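You operate a simulated robot arm through the tools that you are given. There is no shell and no other tool. Be economical: measure what you need, move in short steps, check, and stop when the job is done.

You run a simulated robot arm. Do the job below in one go: nothing can be reset, and whatever is moved stays where it is left.

## Task
Zero the thickness gauge first, then gauge the lot 23 swatch and bin it.
Fine: pass bin from 4.8 to 5.2 mm, otherwise hold bin; shut the gauge lever again at the end.
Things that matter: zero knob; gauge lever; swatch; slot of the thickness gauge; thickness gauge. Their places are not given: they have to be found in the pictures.

It is judged by the outcome, as a careful person would: the job done as asked, and still so three seconds after it is handed in. It fails if anything else is knocked over, pushed out of place, dropped, spilled or broken.

## Robot
A 6-joint arm with a two-finger parallel gripper, fixed in place. Base frame: the origin is at the foot of the arm, x ahead of it, y to its left, z up; the work surface is at about z = 868. Lengths are in mm, angles in degrees, forces in N, time in s.
With the tool pointing down near the work surface it reaches from about 260 to 680 mm from the base axis. Its first joint turns from -66.0 to 66.0 degrees. Payload 2.9 kg.
Tool frame: the origin (TCP) lies between the finger pads and is the grasp point; the fingertips stand 30 mm ahead of it; z points along the fingers, y is the line along which they close. Largest opening 110 mm; finger width 20, thickness 10; the body of the gripper, 48 by 112 mm, starts 55 mm behind the TCP.
Orientation is that of the tool frame in the base frame, as [roll, pitch, yaw] about the fixed x, y, z axes, in that order (R = Rz(yaw) Ry(pitch) Rx(roll)). With the fingers straight down and closing along the base's y, the tool's x points along the base's -x, its y along +y and its z along -z.

## Interface
- The arm moves only by the tool play_rows. Its argument "series" is a list of rows, each an object of numbers (a shift or turn left out is 0, a gripper value left out holds the last): "x", "y", "z": the shift along the tool's x, y, z in mm; "wx", "wy", "wz": the turn, a rotation vector about the tool's x, y, z in rad; "jaw": the finger opening in mm, from 0 to 110. In form: [{"x": .., "y": .., "z": .., "wx": .., "wy": .., "wz": .., "jaw": ..}, ...]. A call has 1 to 8 rows; each row is the pose to reach, as a shift and turn from the pose commanded when the call began, along the tool's axes at that moment. Each row takes 0.2 s and may step no farther than 50 mm and 8.6 degrees from the row before; otherwise, or with a gripper value out of range, the whole call is refused. Where a pose cannot be reached the arm comes as near as it can. A force on the tool above 90 N (or 10 N above the force at the start of the call, whichever is more), or a blocked arm, ends the call early, and 0.2 s more pass. Each finger travels about 108 mm/s and halts on what it meets, pressing with about 23 N; the grip force reading is that of the motor and also rises with nothing between the fingers. The clock runs only during rows and for 0.2 s after the last one: add rows that repeat a pose to give the fingers time. It gives the time, the measured TCP pose, the force on the tool (base axes), the opening and the grip force at its end, in the units of the frame above (readings bear some noise).
- Cameras (640 x 400 px; columns grow to the right, rows downward): "scene" is fixed at [85.6, 433.2, 1400.2]; the picture's right is [-0.72, -0.69, 0.00], its down [-0.29, 0.31, -0.91] and it looks along [0.63, -0.65, -0.42] (base axes); focal length 306 px, centre (320, 200). "wrist" rides on the gripper at [-36, 0, -57] in the tool frame; the picture's right is [0.00, -1.00, 0.00], its down [0.97, 0.00, -0.24] and it looks along [0.24, 0.00, 0.97] (tool axes); focal length 218 px, centre (320, 200).
- grab_frame(camera): a new picture of that camera. It takes no simulated time.
- pixel_to_xyz(camera, pixels): for up to 12 pixels [column, row] of the newest picture of that camera ("zoom" is the newest enlarged one), the place [x, y, z] in the base frame of the surface seen there, good to about 2 mm. It takes no simulated time.
- zoom(camera, box): a new picture of the part [left, top, right, bottom] of that camera's present view, enlarged. It takes no simulated time.
- close_job(): hands the job in; it is judged then, once.

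Keep the steps short. Do not move on a guess: measure, check each grasp and each placing, and mend mistakes. In all there are 80 turns and 54 pictures (those below and enlarged ones count). Leave the gripper open and the arm clear of the work at the hand-in unless told otherwise, and finish with a single line.

The tools are called as name(argument=value, ...) on one line, values as JSON. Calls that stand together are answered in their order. play_rows: Moves the arm, as the interface text tells. Its arguments: {"type":"object","properties":{"series":{"type":"array","items":{"type":"object","properties":{"x":{"type":"number"},"y":{"type":"number"},"z":{"type":"number"},"wx":{"type":"number"},"wy":{"type":"number"},"wz":{"type":"number"},"jaw":{"type":"number"}}}}},"required":["series"]} The other tools are called the same way: grab_frame (camera) takes a picture; pixel_to_xyz (camera, pixels) gives the place of the surface under pixels of a picture; zoom (camera, box) takes an enlarged picture of a part of a camera's view; close_job () hands the job in.

At the start:

```text
clock: 0.0
ee_pos: [371.8, -111.9, 1310.6]
orientation: [179.9, 0.0, 180.0]
ft_force: [-1.1, 0.2, -0.7]
gripper_width: 110.0
gripper_force: 0.1
```

scene: 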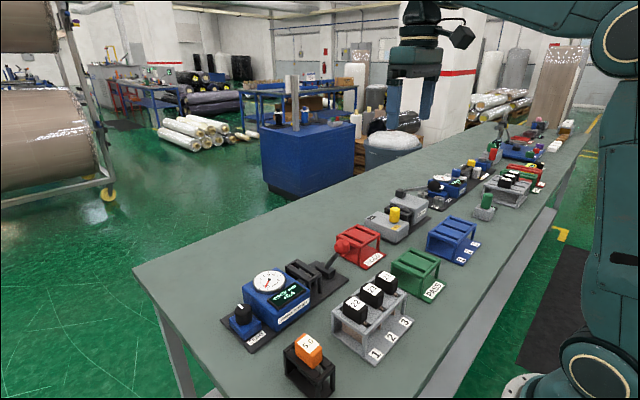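
wrist: 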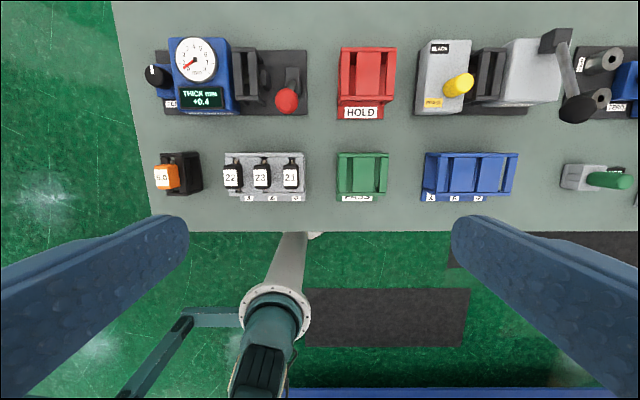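

I see the gauge with its dial and display at top left of the wrist picture, with the swatches in a rack below it. I'll enlarge both areas to read labels.

zoom(camera="wrist", box=[130, 20, 330, 145])

zoom(camera="wrist", box=[140, 130, 400, 230])

zoom(camera="scene", box=[210, 220, 450, 400])

```text
3.20 times, centred on (230, 82) of wrist
```

zoom: 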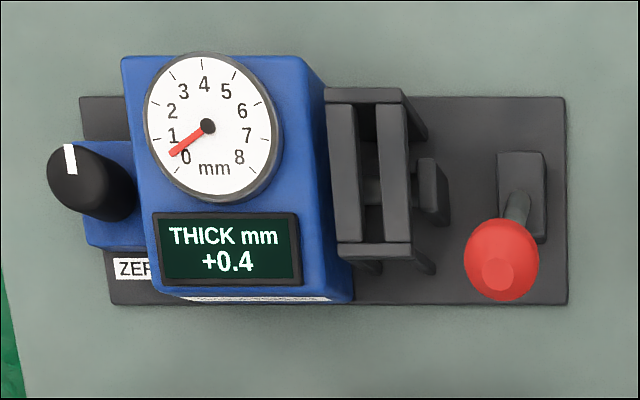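

```text
2.46 times, centred on (270, 180) of wrist
```

zoom: 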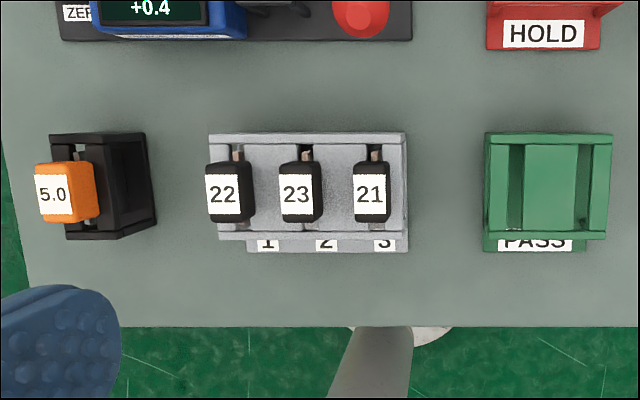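

```text
2.22 times, centred on (330, 310) of scene
```

zoom: 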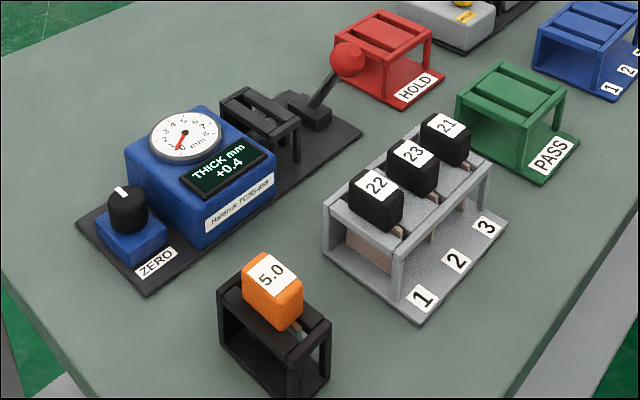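

Now I measure the key points: knob, display, slot, lever, swatches and bins, all in the scene view.

pixel_to_xyz(camera="zoom", pixels=[[122, 190], [128, 225], [240, 110], [284, 122], [297, 122], [348, 60], [322, 98], [310, 110], [414, 153], [415, 185], [375, 183], [447, 125]])

pixel_to_xyz(camera="wrist", pixels=[[152, 72], [158, 78], [248, 48], [251, 100], [240, 75], [251, 75], [264, 80], [287, 100], [292, 80], [284, 70], [362, 172], [366, 75]])

```text
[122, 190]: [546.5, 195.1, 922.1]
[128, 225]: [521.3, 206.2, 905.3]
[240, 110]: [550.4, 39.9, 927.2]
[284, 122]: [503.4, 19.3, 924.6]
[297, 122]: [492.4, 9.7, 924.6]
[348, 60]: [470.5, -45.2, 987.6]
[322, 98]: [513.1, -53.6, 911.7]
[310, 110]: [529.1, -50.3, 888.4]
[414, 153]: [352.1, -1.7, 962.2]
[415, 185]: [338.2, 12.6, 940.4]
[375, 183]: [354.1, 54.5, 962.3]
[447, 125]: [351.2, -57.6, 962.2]
```

```text
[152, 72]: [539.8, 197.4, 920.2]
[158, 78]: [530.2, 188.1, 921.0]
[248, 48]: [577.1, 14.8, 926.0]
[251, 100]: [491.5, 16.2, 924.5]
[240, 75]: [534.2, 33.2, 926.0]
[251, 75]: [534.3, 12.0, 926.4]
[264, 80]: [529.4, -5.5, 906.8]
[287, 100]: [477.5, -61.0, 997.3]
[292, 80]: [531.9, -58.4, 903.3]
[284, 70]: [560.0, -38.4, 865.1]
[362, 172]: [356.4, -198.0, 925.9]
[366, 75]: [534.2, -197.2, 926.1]
```

The slot lies at y≈22 running along x, and the lever's ball is at about (474,-55,995). I'll bring the wrist camera closer to the gauge, staying high.

play_rows(series=[{"x": -25, "y": 18, "z": 25}, {"x": -50, "y": 36, "z": 50}, {"x": -75, "y": 54, "z": 75}, {"x": -100, "y": 72, "z": 100}, {"x": -125, "y": 90, "z": 125}, {"x": -150, "y": 105, "z": 150}, {"x": -170, "y": 112, "z": 180}, {"x": -170, "y": 112, "z": 180}])

grab_frame(camera="wrist")

zoom(camera="scene", box=[210, 230, 370, 355])

```text
clock: 1.8
ee_pos: [540.8, -0.2, 1132.1]
orientation: [179.9, 0.1, 180.0]
ft_force: [0.0, 0.0, 0.6]
gripper_width: 110.2
gripper_force: 0.0
```

```text
48 pictures are left
```

wrist: 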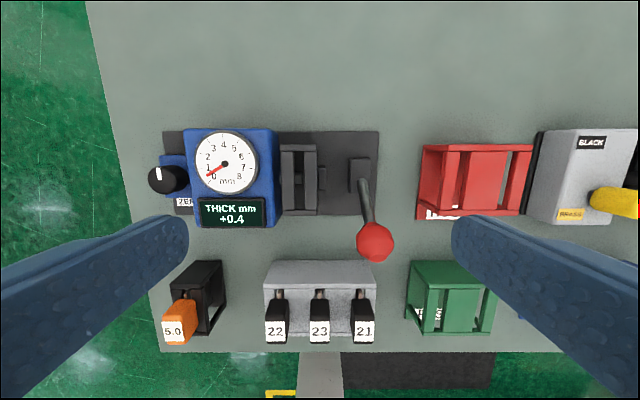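

```text
3.20 times, centred on (290, 292) of scene
```

zoom: 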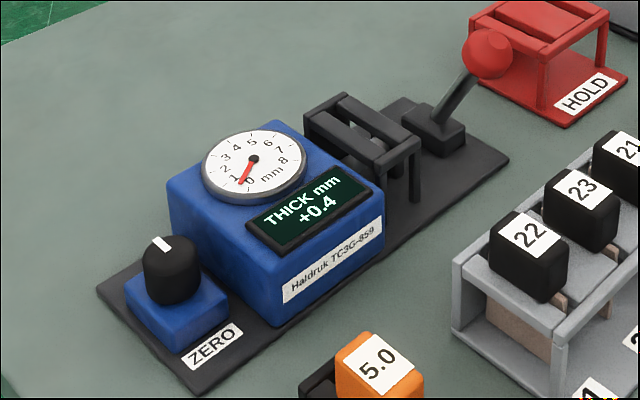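

The display reads +0.4 with the slot empty. I'll zoom on the slot and clamp pad to see whether the lever is open or shut.

zoom(camera="wrist", box=[270, 125, 400, 206])

zoom(camera="wrist", box=[140, 125, 290, 219])

pixel_to_xyz(camera="wrist", pixels=[[284, 180], [293, 180], [299, 180], [305, 180], [311, 180], [321, 180], [300, 148], [300, 211], [362, 175], [370, 205], [375, 240], [182, 180]])

```text
4.92 times, centred on (335, 166) of wrist
```

zoom: 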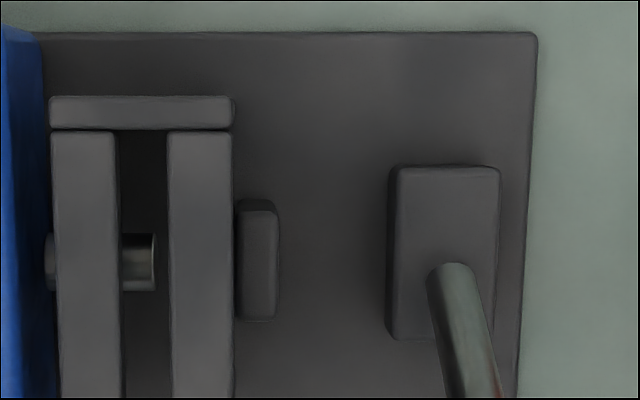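

```text
4.26 times, centred on (215, 172) of wrist
```

zoom: 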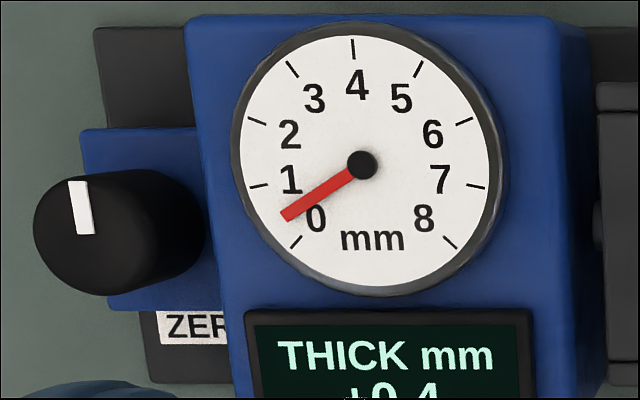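

```text
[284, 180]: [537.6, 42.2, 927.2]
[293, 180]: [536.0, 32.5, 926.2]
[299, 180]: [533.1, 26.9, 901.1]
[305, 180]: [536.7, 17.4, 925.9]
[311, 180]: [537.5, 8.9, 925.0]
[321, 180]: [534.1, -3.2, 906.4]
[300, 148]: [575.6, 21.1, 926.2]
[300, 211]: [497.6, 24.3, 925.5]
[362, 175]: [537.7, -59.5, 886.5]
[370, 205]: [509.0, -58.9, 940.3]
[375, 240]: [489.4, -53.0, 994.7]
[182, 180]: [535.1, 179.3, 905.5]
```

A spindle rod shows in the slot. I need a nearer look to tell if the clamp is shut, so I'll lower to TCP about (530, 25, 1035); the fingertips stay about 75 mm above the gauge.

play_rows(series=[{"x": 4, "y": 10, "z": 35}, {"x": 8, "y": 20, "z": 70}, {"x": 11, "y": 25, "z": 97}, {"x": 11, "y": 25, "z": 97}])

grab_frame(camera="wrist")

zoom(camera="wrist", box=[270, 100, 430, 200])

```text
clock: 2.8
ee_pos: [528.7, 25.2, 1033.2]
orientation: [179.9, 0.1, 180.0]
ft_force: [0.6, 0.7, 0.3]
gripper_width: 110.2
gripper_force: 0.0
```

```text
44 pictures are left
```

wrist: 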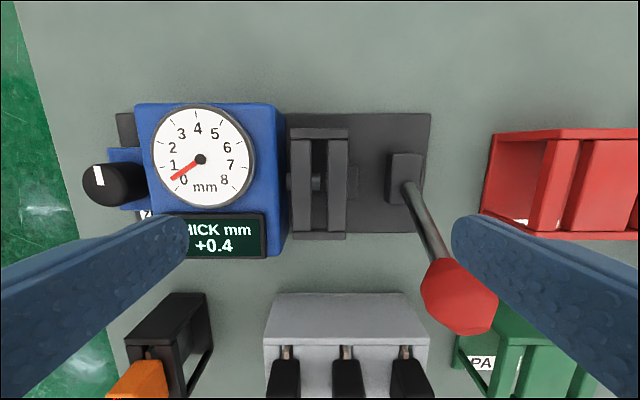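

```text
4.00 times, centred on (350, 150) of wrist
```

zoom: 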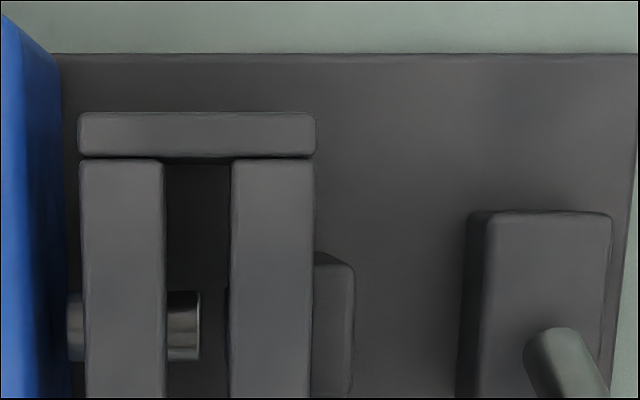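

The spindle ends mid-slot. I'll zoom the scene camera tight on the slot to see from its open side, and measure the pad.

zoom(camera="scene", box=[280, 245, 344, 285])

pixel_to_xyz(camera="wrist", pixels=[[316, 181], [290, 181], [324, 181], [327, 181], [354, 175], [357, 190], [355, 200], [320, 140], [320, 220], [408, 190], [436, 250], [460, 290]])

```text
10.00 times, centred on (312, 265) of scene
```

zoom: 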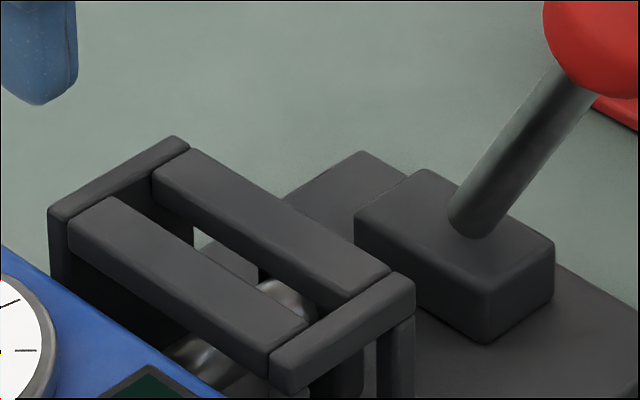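

```text
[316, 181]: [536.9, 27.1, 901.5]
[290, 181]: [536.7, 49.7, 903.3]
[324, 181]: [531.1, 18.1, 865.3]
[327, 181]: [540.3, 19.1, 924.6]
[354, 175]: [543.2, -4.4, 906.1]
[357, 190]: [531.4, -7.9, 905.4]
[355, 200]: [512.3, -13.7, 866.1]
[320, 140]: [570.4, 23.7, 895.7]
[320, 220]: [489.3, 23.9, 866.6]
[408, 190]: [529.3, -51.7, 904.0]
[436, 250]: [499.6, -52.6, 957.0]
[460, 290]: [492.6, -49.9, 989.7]
```

The gap looks open, so the lever seems to be open now. Next is the zero knob: I'll move above it at the same height and measure it.

play_rows(series=[{"y": 45}, {"y": 90}, {"x": 2, "y": 135}, {"x": 5, "y": 165}, {"x": 5, "y": 165}])

grab_frame(camera="wrist")

zoom(camera="scene", box=[224, 270, 320, 330])

```text
clock: 4.0
ee_pos: [525.7, 190.6, 1032.9]
orientation: [180.0, 0.1, 179.9]
ft_force: [-0.1, 0.3, -0.3]
gripper_width: 109.9
gripper_force: 0.1
```

```text
41 pictures are left
```

wrist: 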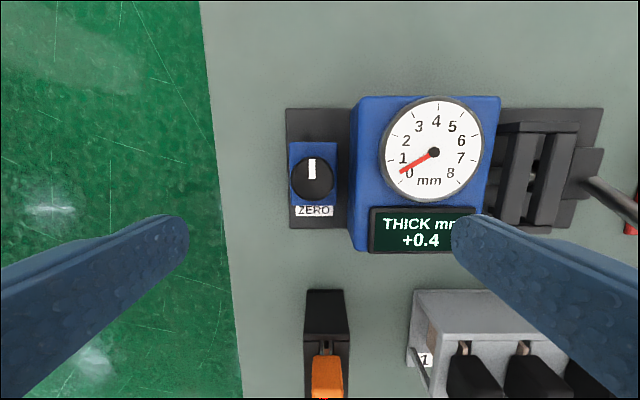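

```text
6.67 times, centred on (272, 300) of scene
```

zoom: 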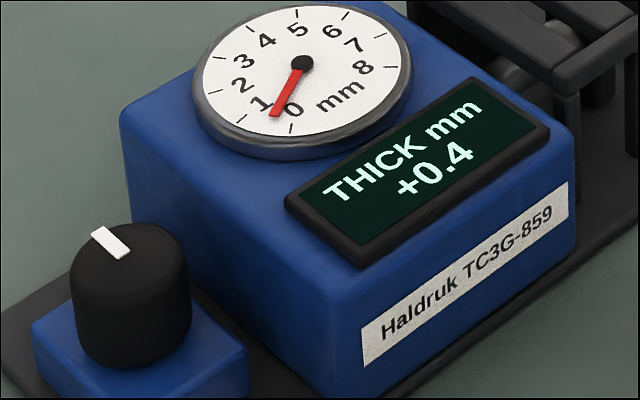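

Measure the knob outline, its base and the gauge body.

pixel_to_xyz(camera="wrist", pixels=[[312, 166], [312, 180], [296, 180], [328, 180], [312, 192], [312, 150], [300, 150], [355, 150], [370, 120], [315, 211], [430, 115], [340, 200]])

pixel_to_xyz(camera="zoom", pixels=[[130, 265], [100, 235], [180, 250], [110, 245], [130, 340], [60, 340], [130, 120], [340, 300]])

```text
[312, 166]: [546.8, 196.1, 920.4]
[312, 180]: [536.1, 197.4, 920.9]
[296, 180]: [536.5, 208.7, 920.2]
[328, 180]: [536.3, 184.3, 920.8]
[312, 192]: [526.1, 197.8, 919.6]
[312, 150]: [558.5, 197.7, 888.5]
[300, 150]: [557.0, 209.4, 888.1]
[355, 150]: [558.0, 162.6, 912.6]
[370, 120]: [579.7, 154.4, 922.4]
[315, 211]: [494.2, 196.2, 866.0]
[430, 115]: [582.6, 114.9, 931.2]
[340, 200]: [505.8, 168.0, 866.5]
```

```text
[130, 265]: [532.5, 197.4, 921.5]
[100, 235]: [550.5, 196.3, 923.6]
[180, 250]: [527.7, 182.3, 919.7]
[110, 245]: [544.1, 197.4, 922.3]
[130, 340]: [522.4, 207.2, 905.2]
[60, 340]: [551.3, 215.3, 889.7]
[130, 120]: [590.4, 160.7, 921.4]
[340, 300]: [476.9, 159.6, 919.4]
```

The knob's centre is (536.5, 196.5), its top z≈921, radius ≈15, and its base top z≈888. The gauge body is close on the -y side, so I'll turn the tool 90° so the fingers close along x, centred above the knob.

play_rows(series=[{"x": -4, "y": 2, "wz": 0.148, "jaw": 60}, {"x": -8, "y": 4, "wz": 0.296}, {"x": -10.8, "y": 6, "wz": 0.444}, {"x": -10.8, "y": 6, "wz": 0.592}, {"x": -10.8, "y": 6, "wz": 0.74}, {"x": -10.8, "y": 6, "wz": 0.888}, {"x": -10.8, "y": 6, "wz": 1.036}, {"x": -10.8, "y": 6, "wz": 1.184}])

play_rows(series=[{"wz": 0.13}, {"wz": 0.26}, {"wz": 0.387}, {"wz": 0.387}])

```text
clock: 5.8
ee_pos: [536.2, 196.0, 1033.8]
orientation: [-180.0, 0.1, 112.1]
ft_force: [0.7, 0.0, 0.7]
gripper_width: 59.8
gripper_force: 0.1
```

```text
clock: 6.8
ee_pos: [535.5, 196.6, 1034.9]
orientation: [179.9, 0.1, 89.9]
ft_force: [-0.3, 0.7, 0.2]
gripper_width: 60.1
gripper_force: 0.2
```

The tool is now square with the fingers along x. I descend to TCP z≈928 (tips about 898, above the base block) with the jaw at 60.

play_rows(series=[{"y": 0.7, "z": 40}, {"y": 0.7, "z": 80}, {"y": 0.7, "z": 106}, {"y": 0.7, "z": 106}])

grab_frame(camera="wrist")

zoom(camera="scene", box=[216, 250, 344, 330])

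```text
clock: 7.8
ee_pos: [537.1, 195.0, 928.7]
orientation: [179.9, 0.1, 90.0]
ft_force: [-0.9, -0.2, 0.1]
gripper_width: 59.9
gripper_force: 0.1
```

```text
39 pictures are left
```

wrist: 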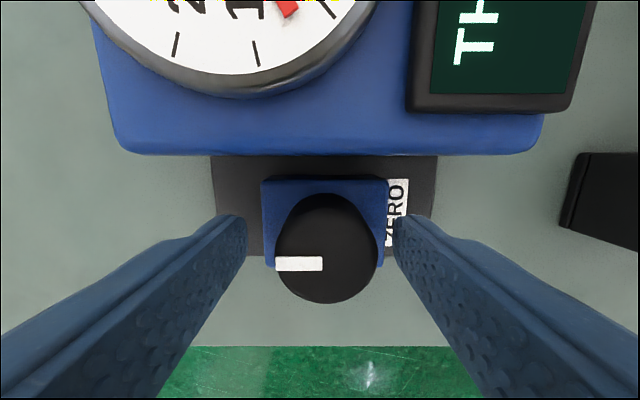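

```text
5.00 times, centred on (280, 290) of scene
```

zoom: 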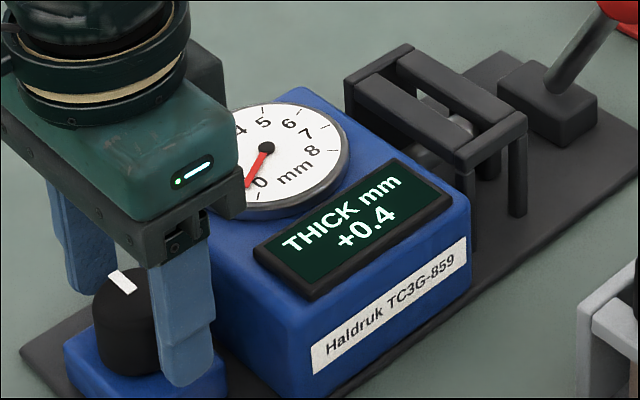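

The display is visible from the scene camera. The fingers straddle the knob, so I close on it.

play_rows(series=[{"jaw": 20}, {"jaw": 20}, {"jaw": 20}])

```text
clock: 8.6
ee_pos: [535.9, 195.1, 928.8]
orientation: [-179.8, 0.1, 90.1]
ft_force: [-22.3, -2.4, 3.5]
gripper_width: 35.7
gripper_force: 44.9
```

Gripped at 35.7 mm with a side push of -22 N in x; I shift 1.5 mm to -x to relieve it.

play_rows(series=[{"y": -1.5}, {"y": -1.5}])

```text
clock: 9.2
ee_pos: [534.2, 194.9, 929.0]
orientation: [-180.0, 0.1, 90.0]
ft_force: [-16.7, -1.0, 0.7]
gripper_width: 35.4
gripper_force: 45.0
```

Still -17 N, consistent with the knob centre nearer x≈532. I shift another 3 mm.

play_rows(series=[{"y": -1.5}, {"y": -3}, {"y": -3}])

```text
clock: 10.0
ee_pos: [535.2, 195.4, 927.9]
orientation: [179.7, -0.1, 89.8]
ft_force: [15.2, -0.6, -9.6]
gripper_width: 35.6
gripper_force: 44.8
```

Overshot slightly; back 1.5 mm, then a trial turn of +0.3 rad (clockwise from above).

play_rows(series=[{"y": 1.5}, {"y": 1.5, "wz": 0.14}, {"y": 1.5, "wz": 0.28}, {"y": 1.5, "wz": 0.28}])

zoom(camera="scene", box=[216, 250, 344, 330])

```text
clock: 11.0
ee_pos: [535.0, 194.9, 927.5]
orientation: [-180.0, 0.1, 73.7]
ft_force: [8.5, -5.1, -2.1]
gripper_width: 35.3
gripper_force: 44.8
```

```text
5.00 times, centred on (280, 290) of scene
```

zoom: 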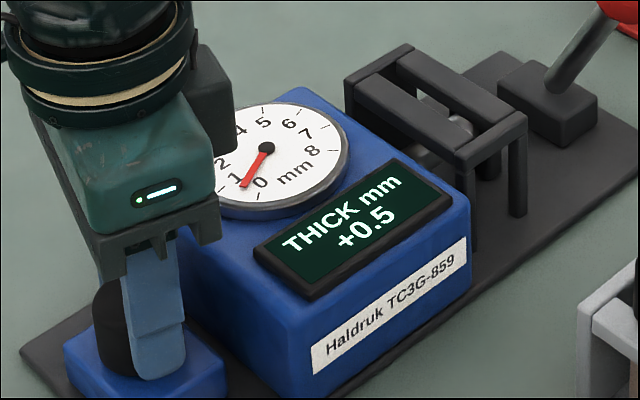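

Clockwise raised the reading to +0.5, so I turn counter-clockwise.

play_rows(series=[{"wz": -0.14}, {"wz": -0.28}, {"wz": -0.42}, {"wz": -0.56}, {"wz": -0.7}, {"wz": -0.84}, {"wz": -0.98}, {"wz": -0.98}])

zoom(camera="scene", box=[216, 250, 344, 330])

```text
clock: 12.8
ee_pos: [535.3, 195.7, 928.1]
orientation: [179.7, 0.1, 130.1]
ft_force: [24.4, -7.4, -6.2]
gripper_width: 35.7
gripper_force: 45.3
```

```text
5.00 times, centred on (280, 290) of scene
```

zoom: 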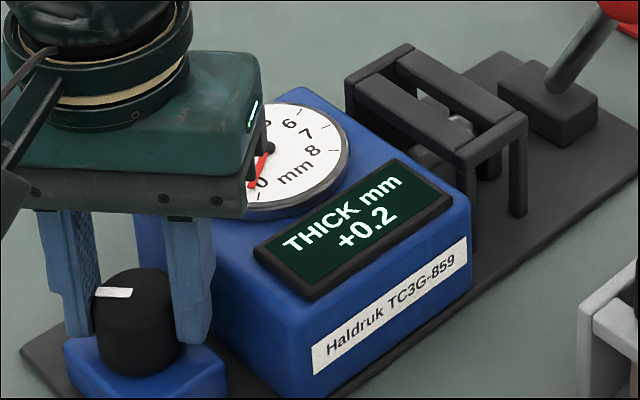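

Now +0.2 after about -40° net, i.e. about 0.1 per 18°. I continue another -0.6 rad with a small centring shift.

play_rows(series=[{"x": -1, "y": 1.2, "wz": -0.14}, {"x": -1, "y": 1.2, "wz": -0.28}, {"x": -1, "y": 1.2, "wz": -0.42}, {"x": -1, "y": 1.2, "wz": -0.56}, {"x": -1, "y": 1.2, "wz": -0.6}, {"x": -1, "y": 1.2, "wz": -0.6}])

zoom(camera="scene", box=[216, 250, 344, 330])

```text
clock: 14.2
ee_pos: [537.5, 196.4, 928.7]
orientation: [179.9, 0.0, 164.6]
ft_force: [11.6, 2.7, -0.8]
gripper_width: 35.7
gripper_force: 45.3
```

```text
5.00 times, centred on (280, 290) of scene
```

zoom: 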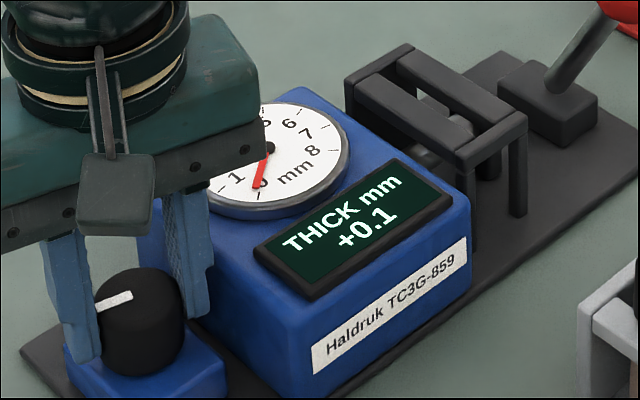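

+0.1 now. Another -0.33 rad should bring it to about zero.

play_rows(series=[{"wz": -0.12}, {"wz": -0.24}, {"wz": -0.33}, {"wz": -0.33}])

zoom(camera="scene", box=[216, 250, 344, 330])

```text
clock: 15.2
ee_pos: [536.4, 197.2, 928.0]
orientation: [-180.0, 0.1, -176.6]
ft_force: [11.9, 7.5, -1.2]
gripper_width: 35.4
gripper_force: 44.8
```

```text
5.00 times, centred on (280, 290) of scene
```

zoom: 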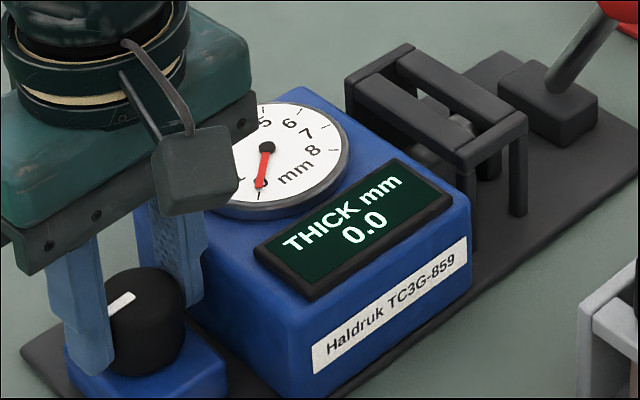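

The display reads 0.0. I release only slightly (42 mm, since the gauge body is near the finger) and lift straight up.

play_rows(series=[{"jaw": 42}, {"jaw": 42}, {"jaw": 42, "z": -30}, {"z": -70}, {"z": -110}, {"z": -110}])

zoom(camera="scene", box=[216, 250, 344, 330])

```text
clock: 16.6
ee_pos: [535.2, 197.7, 1038.3]
orientation: [-179.9, 0.0, -176.6]
ft_force: [-0.8, -0.2, 0.0]
gripper_width: 42.1
gripper_force: 0.0
```

```text
5.00 times, centred on (280, 290) of scene
```

zoom: 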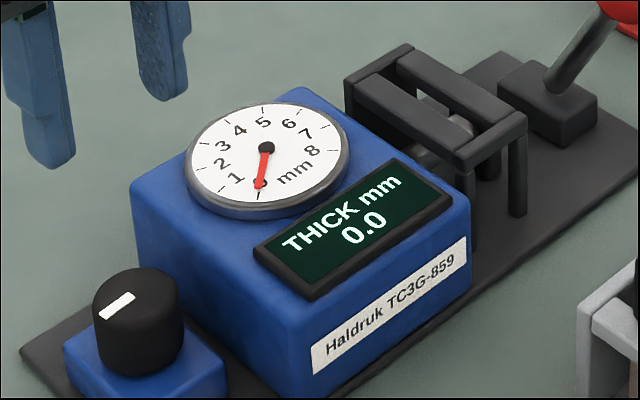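

Zeroed, and the gauge has not moved. Next I travel at height to above the lever ball and look.

play_rows(series=[{"x": 12, "y": -40, "z": -25, "wz": 0.059, "jaw": 80}, {"x": 25, "y": -82, "z": -30}, {"x": 38, "y": -123, "z": -30, "wz": 0.059}, {"x": 51, "y": -164, "z": -30, "wz": 0.059}, {"x": 64, "y": -205, "z": -30, "wz": 0.059}, {"x": 76.7, "y": -245.8, "z": -30, "wz": 0.059}, {"x": 76.7, "y": -245.8, "z": -30, "wz": 0.059}])

grab_frame(camera="wrist")

```text
clock: 18.2
ee_pos: [474.0, -55.1, 1067.7]
orientation: [-180.0, 0.1, -180.0]
ft_force: [-0.3, -0.3, 0.1]
gripper_width: 80.0
gripper_force: 0.1
```

```text
32 pictures are left
```

wrist: 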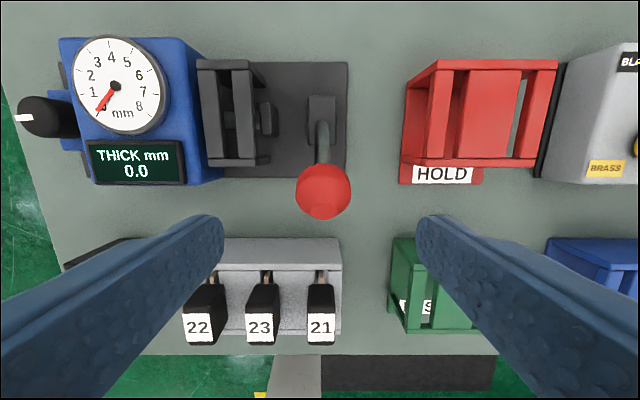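

pixel_to_xyz(camera="wrist", pixels=[[323, 190], [300, 190], [346, 190], [323, 168], [323, 150], [322, 130], [322, 105], [322, 212]])

zoom(camera="wrist", box=[180, 50, 360, 220])

```text
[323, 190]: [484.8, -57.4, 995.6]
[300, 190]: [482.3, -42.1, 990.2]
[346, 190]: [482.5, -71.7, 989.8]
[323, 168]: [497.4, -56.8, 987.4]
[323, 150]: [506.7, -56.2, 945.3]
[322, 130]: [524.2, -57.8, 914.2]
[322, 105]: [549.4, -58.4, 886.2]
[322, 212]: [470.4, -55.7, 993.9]
```

```text
2.35 times, centred on (270, 135) of wrist
```

zoom: 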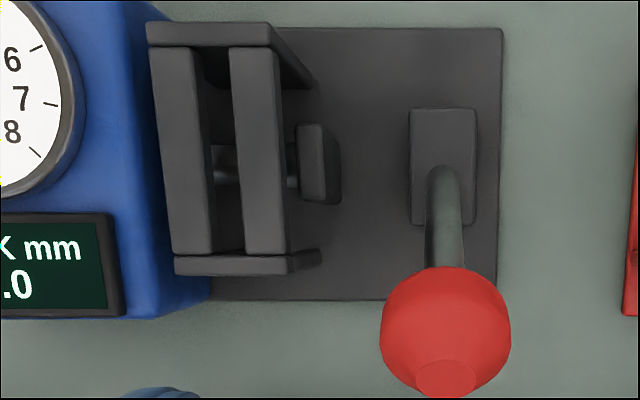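

The ball's centre is about (480,-57,981), radius ~17, pivot around (530,-57,890). I lower the open fingers around it and close.

play_rows(series=[{"x": -6, "y": -2, "z": 40}, {"x": -6, "y": -2, "z": 84}, {"x": -6, "y": -2, "z": 84}, {"x": -6, "y": -2, "z": 84, "jaw": 25}, {"x": -6, "y": -2, "z": 84, "jaw": 25}, {"x": -6, "y": -2, "z": 84, "jaw": 25}])

grab_frame(camera="wrist")

```text
clock: 19.6
ee_pos: [480.7, -57.0, 983.9]
orientation: [-180.0, 0.0, 179.8]
ft_force: [2.4, -13.7, -4.9]
gripper_width: 36.9
gripper_force: 45.1
```

```text
30 pictures are left
```

wrist: 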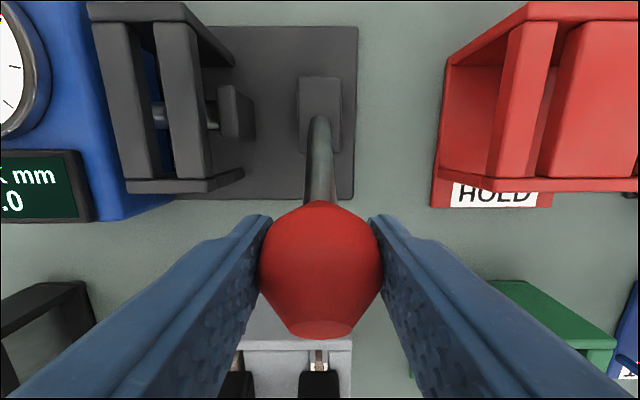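

The ball is held (36.9 mm). I try a small swing toward +x along the arc to see whether it moves freely.

play_rows(series=[{"x": -8, "z": -4}, {"x": -16.5, "z": -7.4}, {"x": -16.5, "z": -7.4}])

grab_frame(camera="wrist")

```text
clock: 20.4
ee_pos: [496.2, -56.7, 991.2]
orientation: [-179.8, 0.0, 179.8]
ft_force: [-11.3, -19.6, -11.5]
gripper_width: 37.4
gripper_force: 45.0
```

```text
29 pictures are left
```

wrist: 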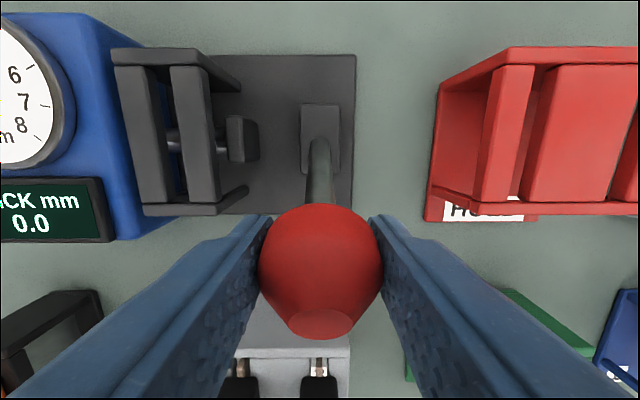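

It swings freely. I continue to just past upright.

play_rows(series=[{"x": -10, "z": -3}, {"x": -19.4, "z": -4.7}, {"x": -34, "z": -5.7}, {"x": -43, "z": -5.3}, {"x": -52, "z": -4.1}, {"x": -52, "z": -4.1}])

grab_frame(camera="wrist")

```text
clock: 21.8
ee_pos: [548.8, -57.5, 998.4]
orientation: [-179.9, 0.2, 179.9]
ft_force: [-10.4, -19.0, 9.6]
gripper_width: 37.4
gripper_force: 45.0
```

```text
28 pictures are left
```

wrist: 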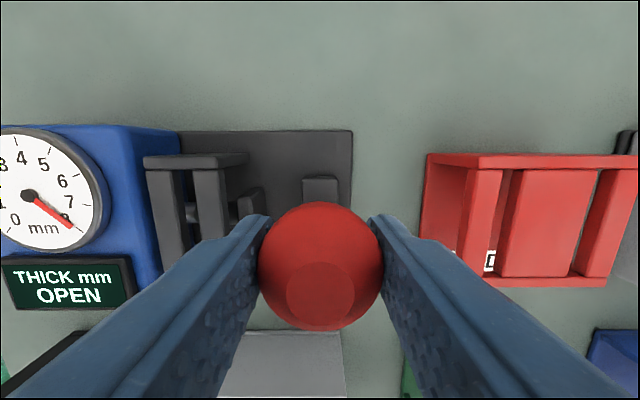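

The display now says OPEN: so it was shut before (zeroing was valid) and +x opens it. I carry on to the open stop.

play_rows(series=[{"x": -9, "z": 2}, {"x": -17.6, "z": 4.7}, {"x": -26, "z": 8.2}, {"x": -33, "z": 12}, {"x": -33, "z": 12}])

grab_frame(camera="wrist")

```text
clock: 23.0
ee_pos: [582.5, -57.1, 986.9]
orientation: [-179.9, 0.5, 180.0]
ft_force: [3.2, -18.2, 26.4]
gripper_width: 37.1
gripper_force: 44.7
```

```text
27 pictures are left
```

wrist: 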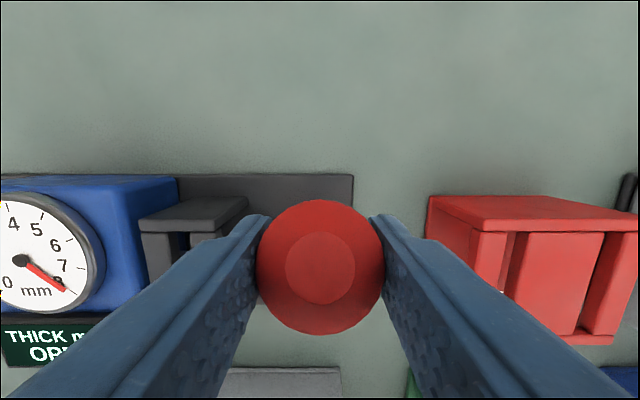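

Upward push of 26 N: at or near the stop. I release, lift, and go back for an overview of gauge and rack.

play_rows(series=[{"z": 1, "jaw": 70}, {"jaw": 70}, {"jaw": 70}, {"z": -40}, {"z": -85}, {"x": 40, "y": 25, "z": -95}, {"x": 80, "y": 50, "z": -100}, {"x": 80, "y": 50, "z": -100}])

grab_frame(camera="wrist")

```text
clock: 24.8
ee_pos: [501.3, -7.8, 1083.8]
orientation: [180.0, 0.1, 180.0]
ft_force: [-0.1, 0.3, 0.0]
gripper_width: 70.0
gripper_force: 0.0
```

```text
26 pictures are left
```

wrist: 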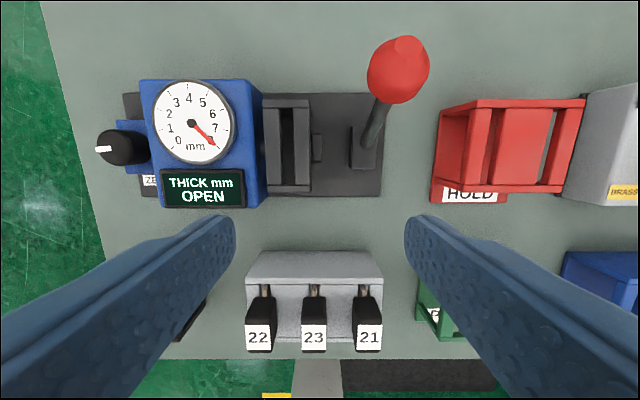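

The gauge is open and stays open. Now I go above swatch 23 and measure its handle.

play_rows(series=[{"x": 45, "y": 3}, {"x": 90, "y": 6}, {"x": 130, "y": 6, "z": 10}, {"x": 149, "y": 6, "z": 20}, {"x": 149, "y": 6, "z": 20}])

grab_frame(camera="wrist")

zoom(camera="scene", box=[320, 262, 416, 322])

```text
clock: 26.0
ee_pos: [352.1, 0.0, 1064.1]
orientation: [180.0, 0.2, -179.9]
ft_force: [0.1, 1.3, -0.4]
gripper_width: 69.8
gripper_force: 0.1
```

```text
25 pictures are left
```

wrist: 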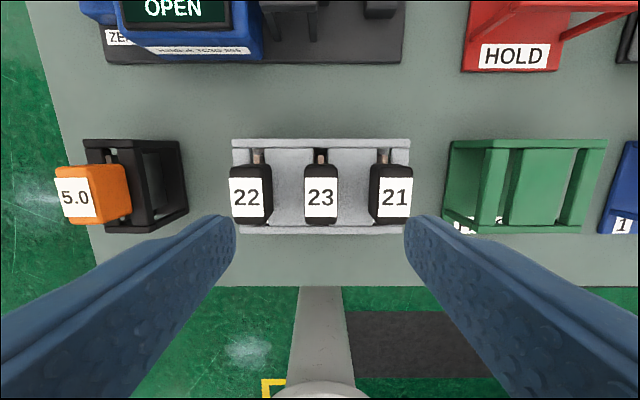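

```text
6.67 times, centred on (368, 292) of scene
```

zoom: 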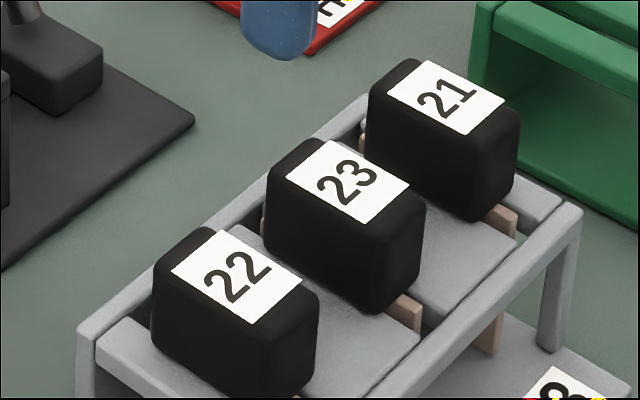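

Measure the handle's edges, the rack top and the neighbouring handles.

pixel_to_xyz(camera="wrist", pixels=[[307, 195], [336, 195], [320, 172], [320, 218], [268, 195], [377, 195], [321, 158], [290, 195], [351, 195], [320, 145], [320, 229], [232, 190]])

pixel_to_xyz(camera="zoom", pixels=[[320, 250], [275, 225], [380, 300], [405, 310], [270, 155], [400, 240], [240, 250], [350, 320]])

```text
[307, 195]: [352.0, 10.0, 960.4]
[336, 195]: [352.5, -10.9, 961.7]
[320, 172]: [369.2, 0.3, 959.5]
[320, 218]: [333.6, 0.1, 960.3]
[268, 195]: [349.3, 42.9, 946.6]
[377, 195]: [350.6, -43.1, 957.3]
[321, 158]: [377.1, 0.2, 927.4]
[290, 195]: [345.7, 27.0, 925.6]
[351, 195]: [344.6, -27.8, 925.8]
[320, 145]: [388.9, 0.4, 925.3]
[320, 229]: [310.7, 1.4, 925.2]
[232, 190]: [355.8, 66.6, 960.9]
```

```text
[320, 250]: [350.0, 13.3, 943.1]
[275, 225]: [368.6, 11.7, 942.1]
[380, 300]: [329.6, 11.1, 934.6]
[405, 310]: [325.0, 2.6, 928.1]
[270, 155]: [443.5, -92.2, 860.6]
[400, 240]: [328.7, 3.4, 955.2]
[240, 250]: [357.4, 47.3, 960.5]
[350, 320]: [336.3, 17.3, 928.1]
```

Handle: x 328–374, y ±12.5, top 962, resting at about z 926. I narrow to 44 mm to clear the neighbours and descend to TCP z≈971, so the tips stay above the gauge body later.

play_rows(series=[{"x": 1, "y": 0.2, "z": 30, "jaw": 44}, {"x": 1, "y": 0.2, "z": 60}, {"x": 1, "y": 0.2, "z": 93}, {"x": 1, "y": 0.2, "z": 93}])

grab_frame(camera="wrist")

```text
clock: 27.0
ee_pos: [351.9, -0.4, 970.6]
orientation: [180.0, 0.1, 180.0]
ft_force: [-0.6, -0.1, 0.4]
gripper_width: 44.0
gripper_force: 0.1
```

```text
23 pictures are left
```

wrist: 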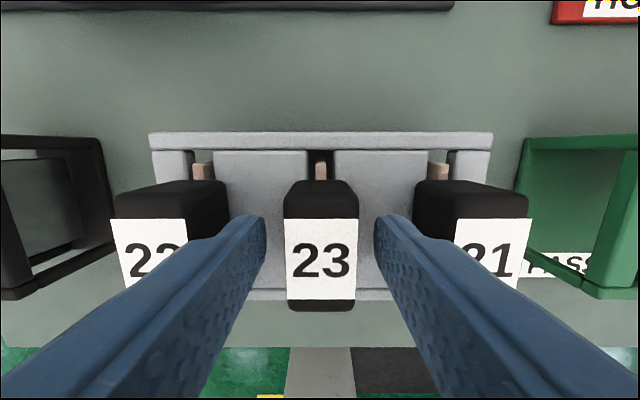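

Fingers are either side of handle 23 and clear of 22 and 21. I close on it.

play_rows(series=[{"jaw": 15}, {"jaw": 15}, {"jaw": 15}])

```text
clock: 27.8
ee_pos: [351.2, -0.0, 971.2]
orientation: [180.0, 0.1, -179.9]
ft_force: [-0.3, -0.3, -0.4]
gripper_width: 25.0
gripper_force: 23.7
```

Gripped at 25.0 mm, centred. I lift straight up.

play_rows(series=[{"z": -25}, {"z": -60}, {"z": -100}, {"z": -100}])

zoom(camera="scene", box=[280, 180, 440, 330])

```text
clock: 28.8
ee_pos: [351.6, -0.5, 1070.2]
orientation: [180.0, 0.0, -179.9]
ft_force: [-0.4, -0.5, -0.5]
gripper_width: 25.2
gripper_force: 23.0
```

```text
2.67 times, centred on (360, 255) of scene
```

zoom: 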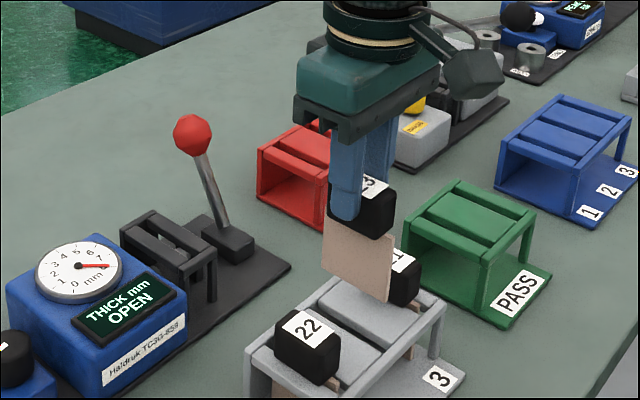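

The swatch is held with its plate hanging below. I measure the plate's edges.

pixel_to_xyz(camera="zoom", pixels=[[325, 215], [324, 262], [386, 298], [388, 250], [355, 270], [355, 240], [391, 270]])

zoom(camera="scene", box=[280, 245, 344, 285])

```text
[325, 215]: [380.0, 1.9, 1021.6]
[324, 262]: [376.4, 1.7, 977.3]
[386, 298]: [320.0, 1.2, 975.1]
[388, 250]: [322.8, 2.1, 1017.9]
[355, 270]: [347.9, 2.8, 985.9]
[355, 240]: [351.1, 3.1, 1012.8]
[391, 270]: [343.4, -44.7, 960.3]
```

```text
10.00 times, centred on (312, 265) of scene
```

zoom: 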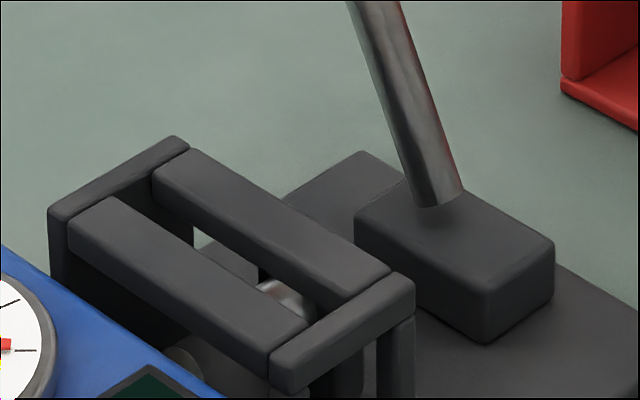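

Plate: 60 mm long, bottom about 95 mm below TCP. I move partway toward the gauge, so the wrist camera sees the slot clearly ahead of the swatch.

play_rows(series=[{"x": -35, "y": 8}, {"x": -70, "y": 16}, {"x": -100, "y": 25.4}, {"x": -100, "y": 25.4}])

zoom(camera="wrist", box=[260, 60, 420, 160])

```text
clock: 29.8
ee_pos: [451.2, 26.8, 1071.0]
orientation: [180.0, 0.1, 179.9]
ft_force: [0.1, 0.5, -0.8]
gripper_width: 24.9
gripper_force: 23.2
```

```text
4.00 times, centred on (340, 110) of wrist
```

zoom: 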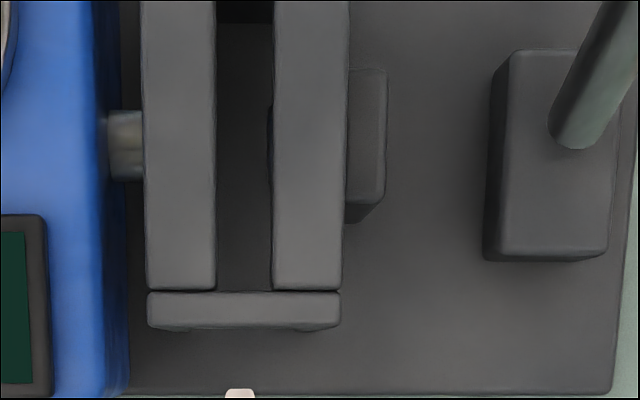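

The spindle has withdrawn, so the slot is clear. I measure the slot's edges.

pixel_to_xyz(camera="zoom", pixels=[[210, 200], [280, 200], [210, 100], [280, 100], [245, 300], [245, 280], [150, 200], [340, 200], [240, 315], [240, 392], [90, 150], [30, 225]])

grab_frame(camera="wrist")

```text
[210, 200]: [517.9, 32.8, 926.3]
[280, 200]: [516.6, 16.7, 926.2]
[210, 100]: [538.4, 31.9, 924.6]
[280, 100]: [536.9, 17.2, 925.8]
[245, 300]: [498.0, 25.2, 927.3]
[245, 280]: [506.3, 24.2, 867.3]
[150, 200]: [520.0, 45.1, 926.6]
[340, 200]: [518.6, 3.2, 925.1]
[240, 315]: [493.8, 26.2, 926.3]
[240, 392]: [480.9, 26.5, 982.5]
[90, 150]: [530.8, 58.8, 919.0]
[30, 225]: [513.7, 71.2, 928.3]
```

```text
19 pictures are left
```

wrist: 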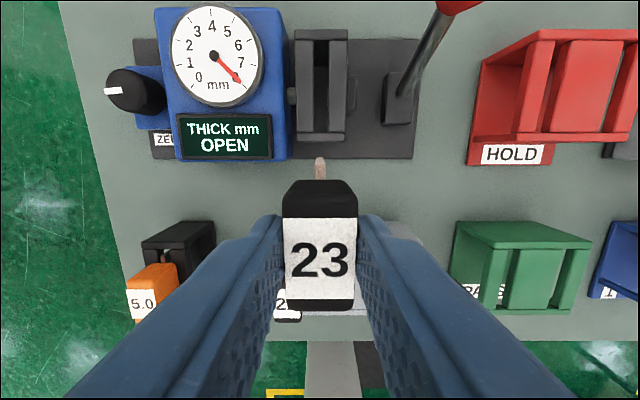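

Slot: y 18.3–31.4 (centre 24.7), inner x 497.6–569 (centre 533.4). I move above it with TCP at (534.5, 24.7), staying at the same height.

play_rows(series=[{"x": -40, "y": -0.5}, {"x": -83, "y": -0.5}, {"x": -83, "y": -0.5}, {"x": -83, "y": -0.5}])

zoom(camera="scene", box=[230, 180, 390, 310])

```text
clock: 30.8
ee_pos: [533.5, 25.2, 1070.3]
orientation: [180.0, 0.0, -180.0]
ft_force: [-0.3, 0.1, -1.1]
gripper_width: 24.9
gripper_force: 23.1
```

```text
3.08 times, centred on (310, 245) of scene
```

zoom: 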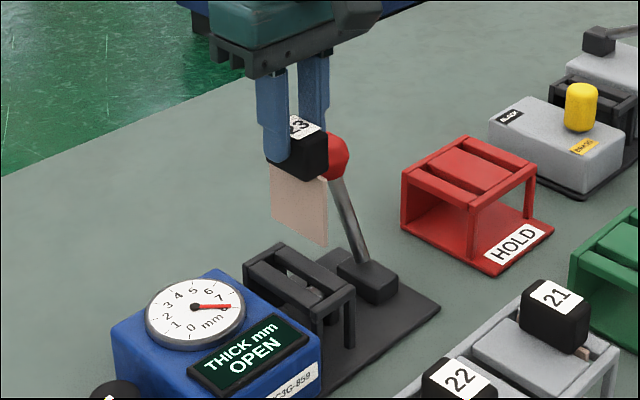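

Aligned over the slot. I descend in stages watching the force.

play_rows(series=[{"z": 30}, {"z": 55}, {"z": 65}, {"z": 75}, {"z": 75}])

zoom(camera="scene", box=[240, 210, 360, 310])

```text
clock: 32.0
ee_pos: [534.4, 24.0, 996.2]
orientation: [180.0, 0.1, 179.9]
ft_force: [0.9, -0.4, -0.7]
gripper_width: 24.9
gripper_force: 22.8
```

```text
4.00 times, centred on (300, 260) of scene
```

zoom: 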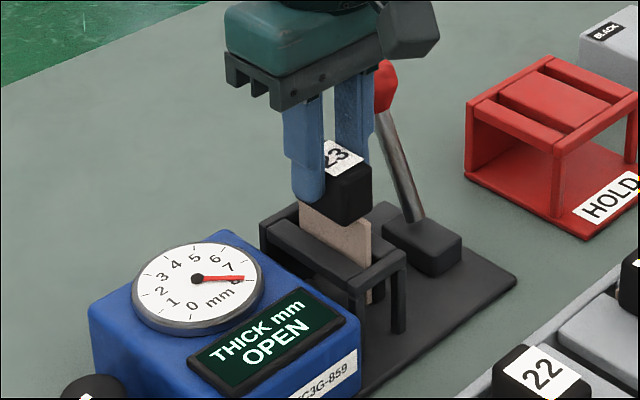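

The plate is entering the slot without contact. I go on down to TCP z≈972.

play_rows(series=[{"z": 10}, {"z": 20}, {"z": 24.5}, {"z": 24.5}])

```text
clock: 33.0
ee_pos: [534.2, 25.2, 970.4]
orientation: [-179.9, 0.0, 180.0]
ft_force: [-0.4, 0.3, 0.8]
gripper_width: 24.9
gripper_force: 23.2
```

Seated height reached with no contact force. I open to 40 mm and lift clear, then look.

play_rows(series=[{"jaw": 40}, {"jaw": 40}, {"z": -40}, {"z": -85}, {"z": -115}, {"x": 40, "y": -40, "z": -115}, {"x": 40, "y": -40, "z": -115}])

grab_frame(camera="wrist")

```text
refused: row 6 steps farther than a row can; nothing moved
```

```text
16 pictures are left
```

wrist: 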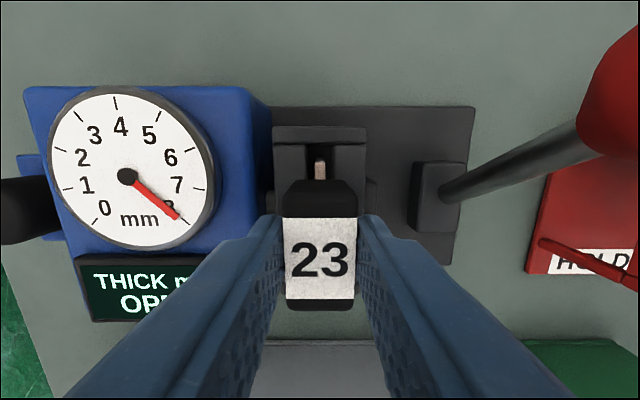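

One step was too long and nothing moved. I repeat with shorter steps.

play_rows(series=[{"jaw": 40}, {"jaw": 40}, {"z": -40}, {"z": -85}, {"z": -115}, {"x": 20, "y": -30, "z": -115}, {"x": 20, "y": -70, "z": -115}, {"x": 20, "y": -70, "z": -115}])

grab_frame(camera="wrist")

```text
clock: 34.8
ee_pos: [514.9, -44.0, 1087.9]
orientation: [-179.9, -0.1, -180.0]
ft_force: [0.9, -0.4, 0.8]
gripper_width: 40.0
gripper_force: 0.1
```

```text
15 pictures are left
```

wrist: 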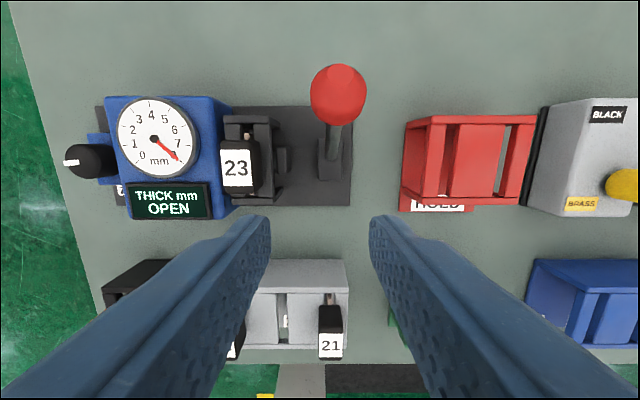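

Swatch 23 sits in the slot. Locate the ball now.

pixel_to_xyz(camera="wrist", pixels=[[338, 95], [316, 95], [361, 95], [338, 112], [338, 72], [235, 170], [224, 150], [256, 150]])

```text
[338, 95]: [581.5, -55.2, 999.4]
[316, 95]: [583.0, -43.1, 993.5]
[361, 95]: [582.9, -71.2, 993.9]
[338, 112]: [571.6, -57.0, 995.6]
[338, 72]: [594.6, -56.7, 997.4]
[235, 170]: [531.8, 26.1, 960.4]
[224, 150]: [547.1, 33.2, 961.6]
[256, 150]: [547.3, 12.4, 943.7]
```

I go back over the ball at (583,-57), lower to z≈987 and grip it.

play_rows(series=[{"x": -34, "y": -13, "jaw": 70}, {"x": -68, "y": -13}, {"x": -68, "y": -13, "z": 35}, {"x": -68, "y": -13, "z": 70}, {"x": -68, "y": -13, "z": 101}, {"x": -68, "y": -13, "z": 101, "jaw": 25}, {"x": -68, "y": -13, "z": 101, "jaw": 25}, {"x": -68, "y": -13, "z": 101, "jaw": 25}])

```text
clock: 36.6
ee_pos: [582.3, -57.3, 983.6]
orientation: [-180.0, 0.0, 179.9]
ft_force: [1.2, -3.8, -5.0]
gripper_width: 37.2
gripper_force: 45.4
```

Ball held (37.2 mm). I swing it back along the arc to the shut position.

play_rows(series=[{"x": 16.4, "z": -7.7}, {"x": 34, "z": -12.4}, {"x": 52, "z": -14}, {"x": 70, "z": -12.4}, {"x": 87.6, "z": -7.7}, {"x": 102.5, "z": -0.5}, {"x": 103, "z": 0}, {"x": 103, "z": 0}])

grab_frame(camera="wrist")

```text
clock: 38.4
ee_pos: [480.3, -58.4, 987.3]
orientation: [-179.9, 0.3, -179.9]
ft_force: [7.3, 3.2, 12.6]
gripper_width: 37.0
gripper_force: 45.4
```

```text
14 pictures are left
```

wrist: 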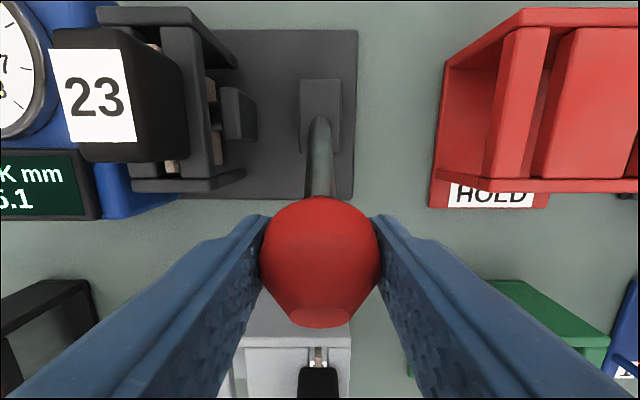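

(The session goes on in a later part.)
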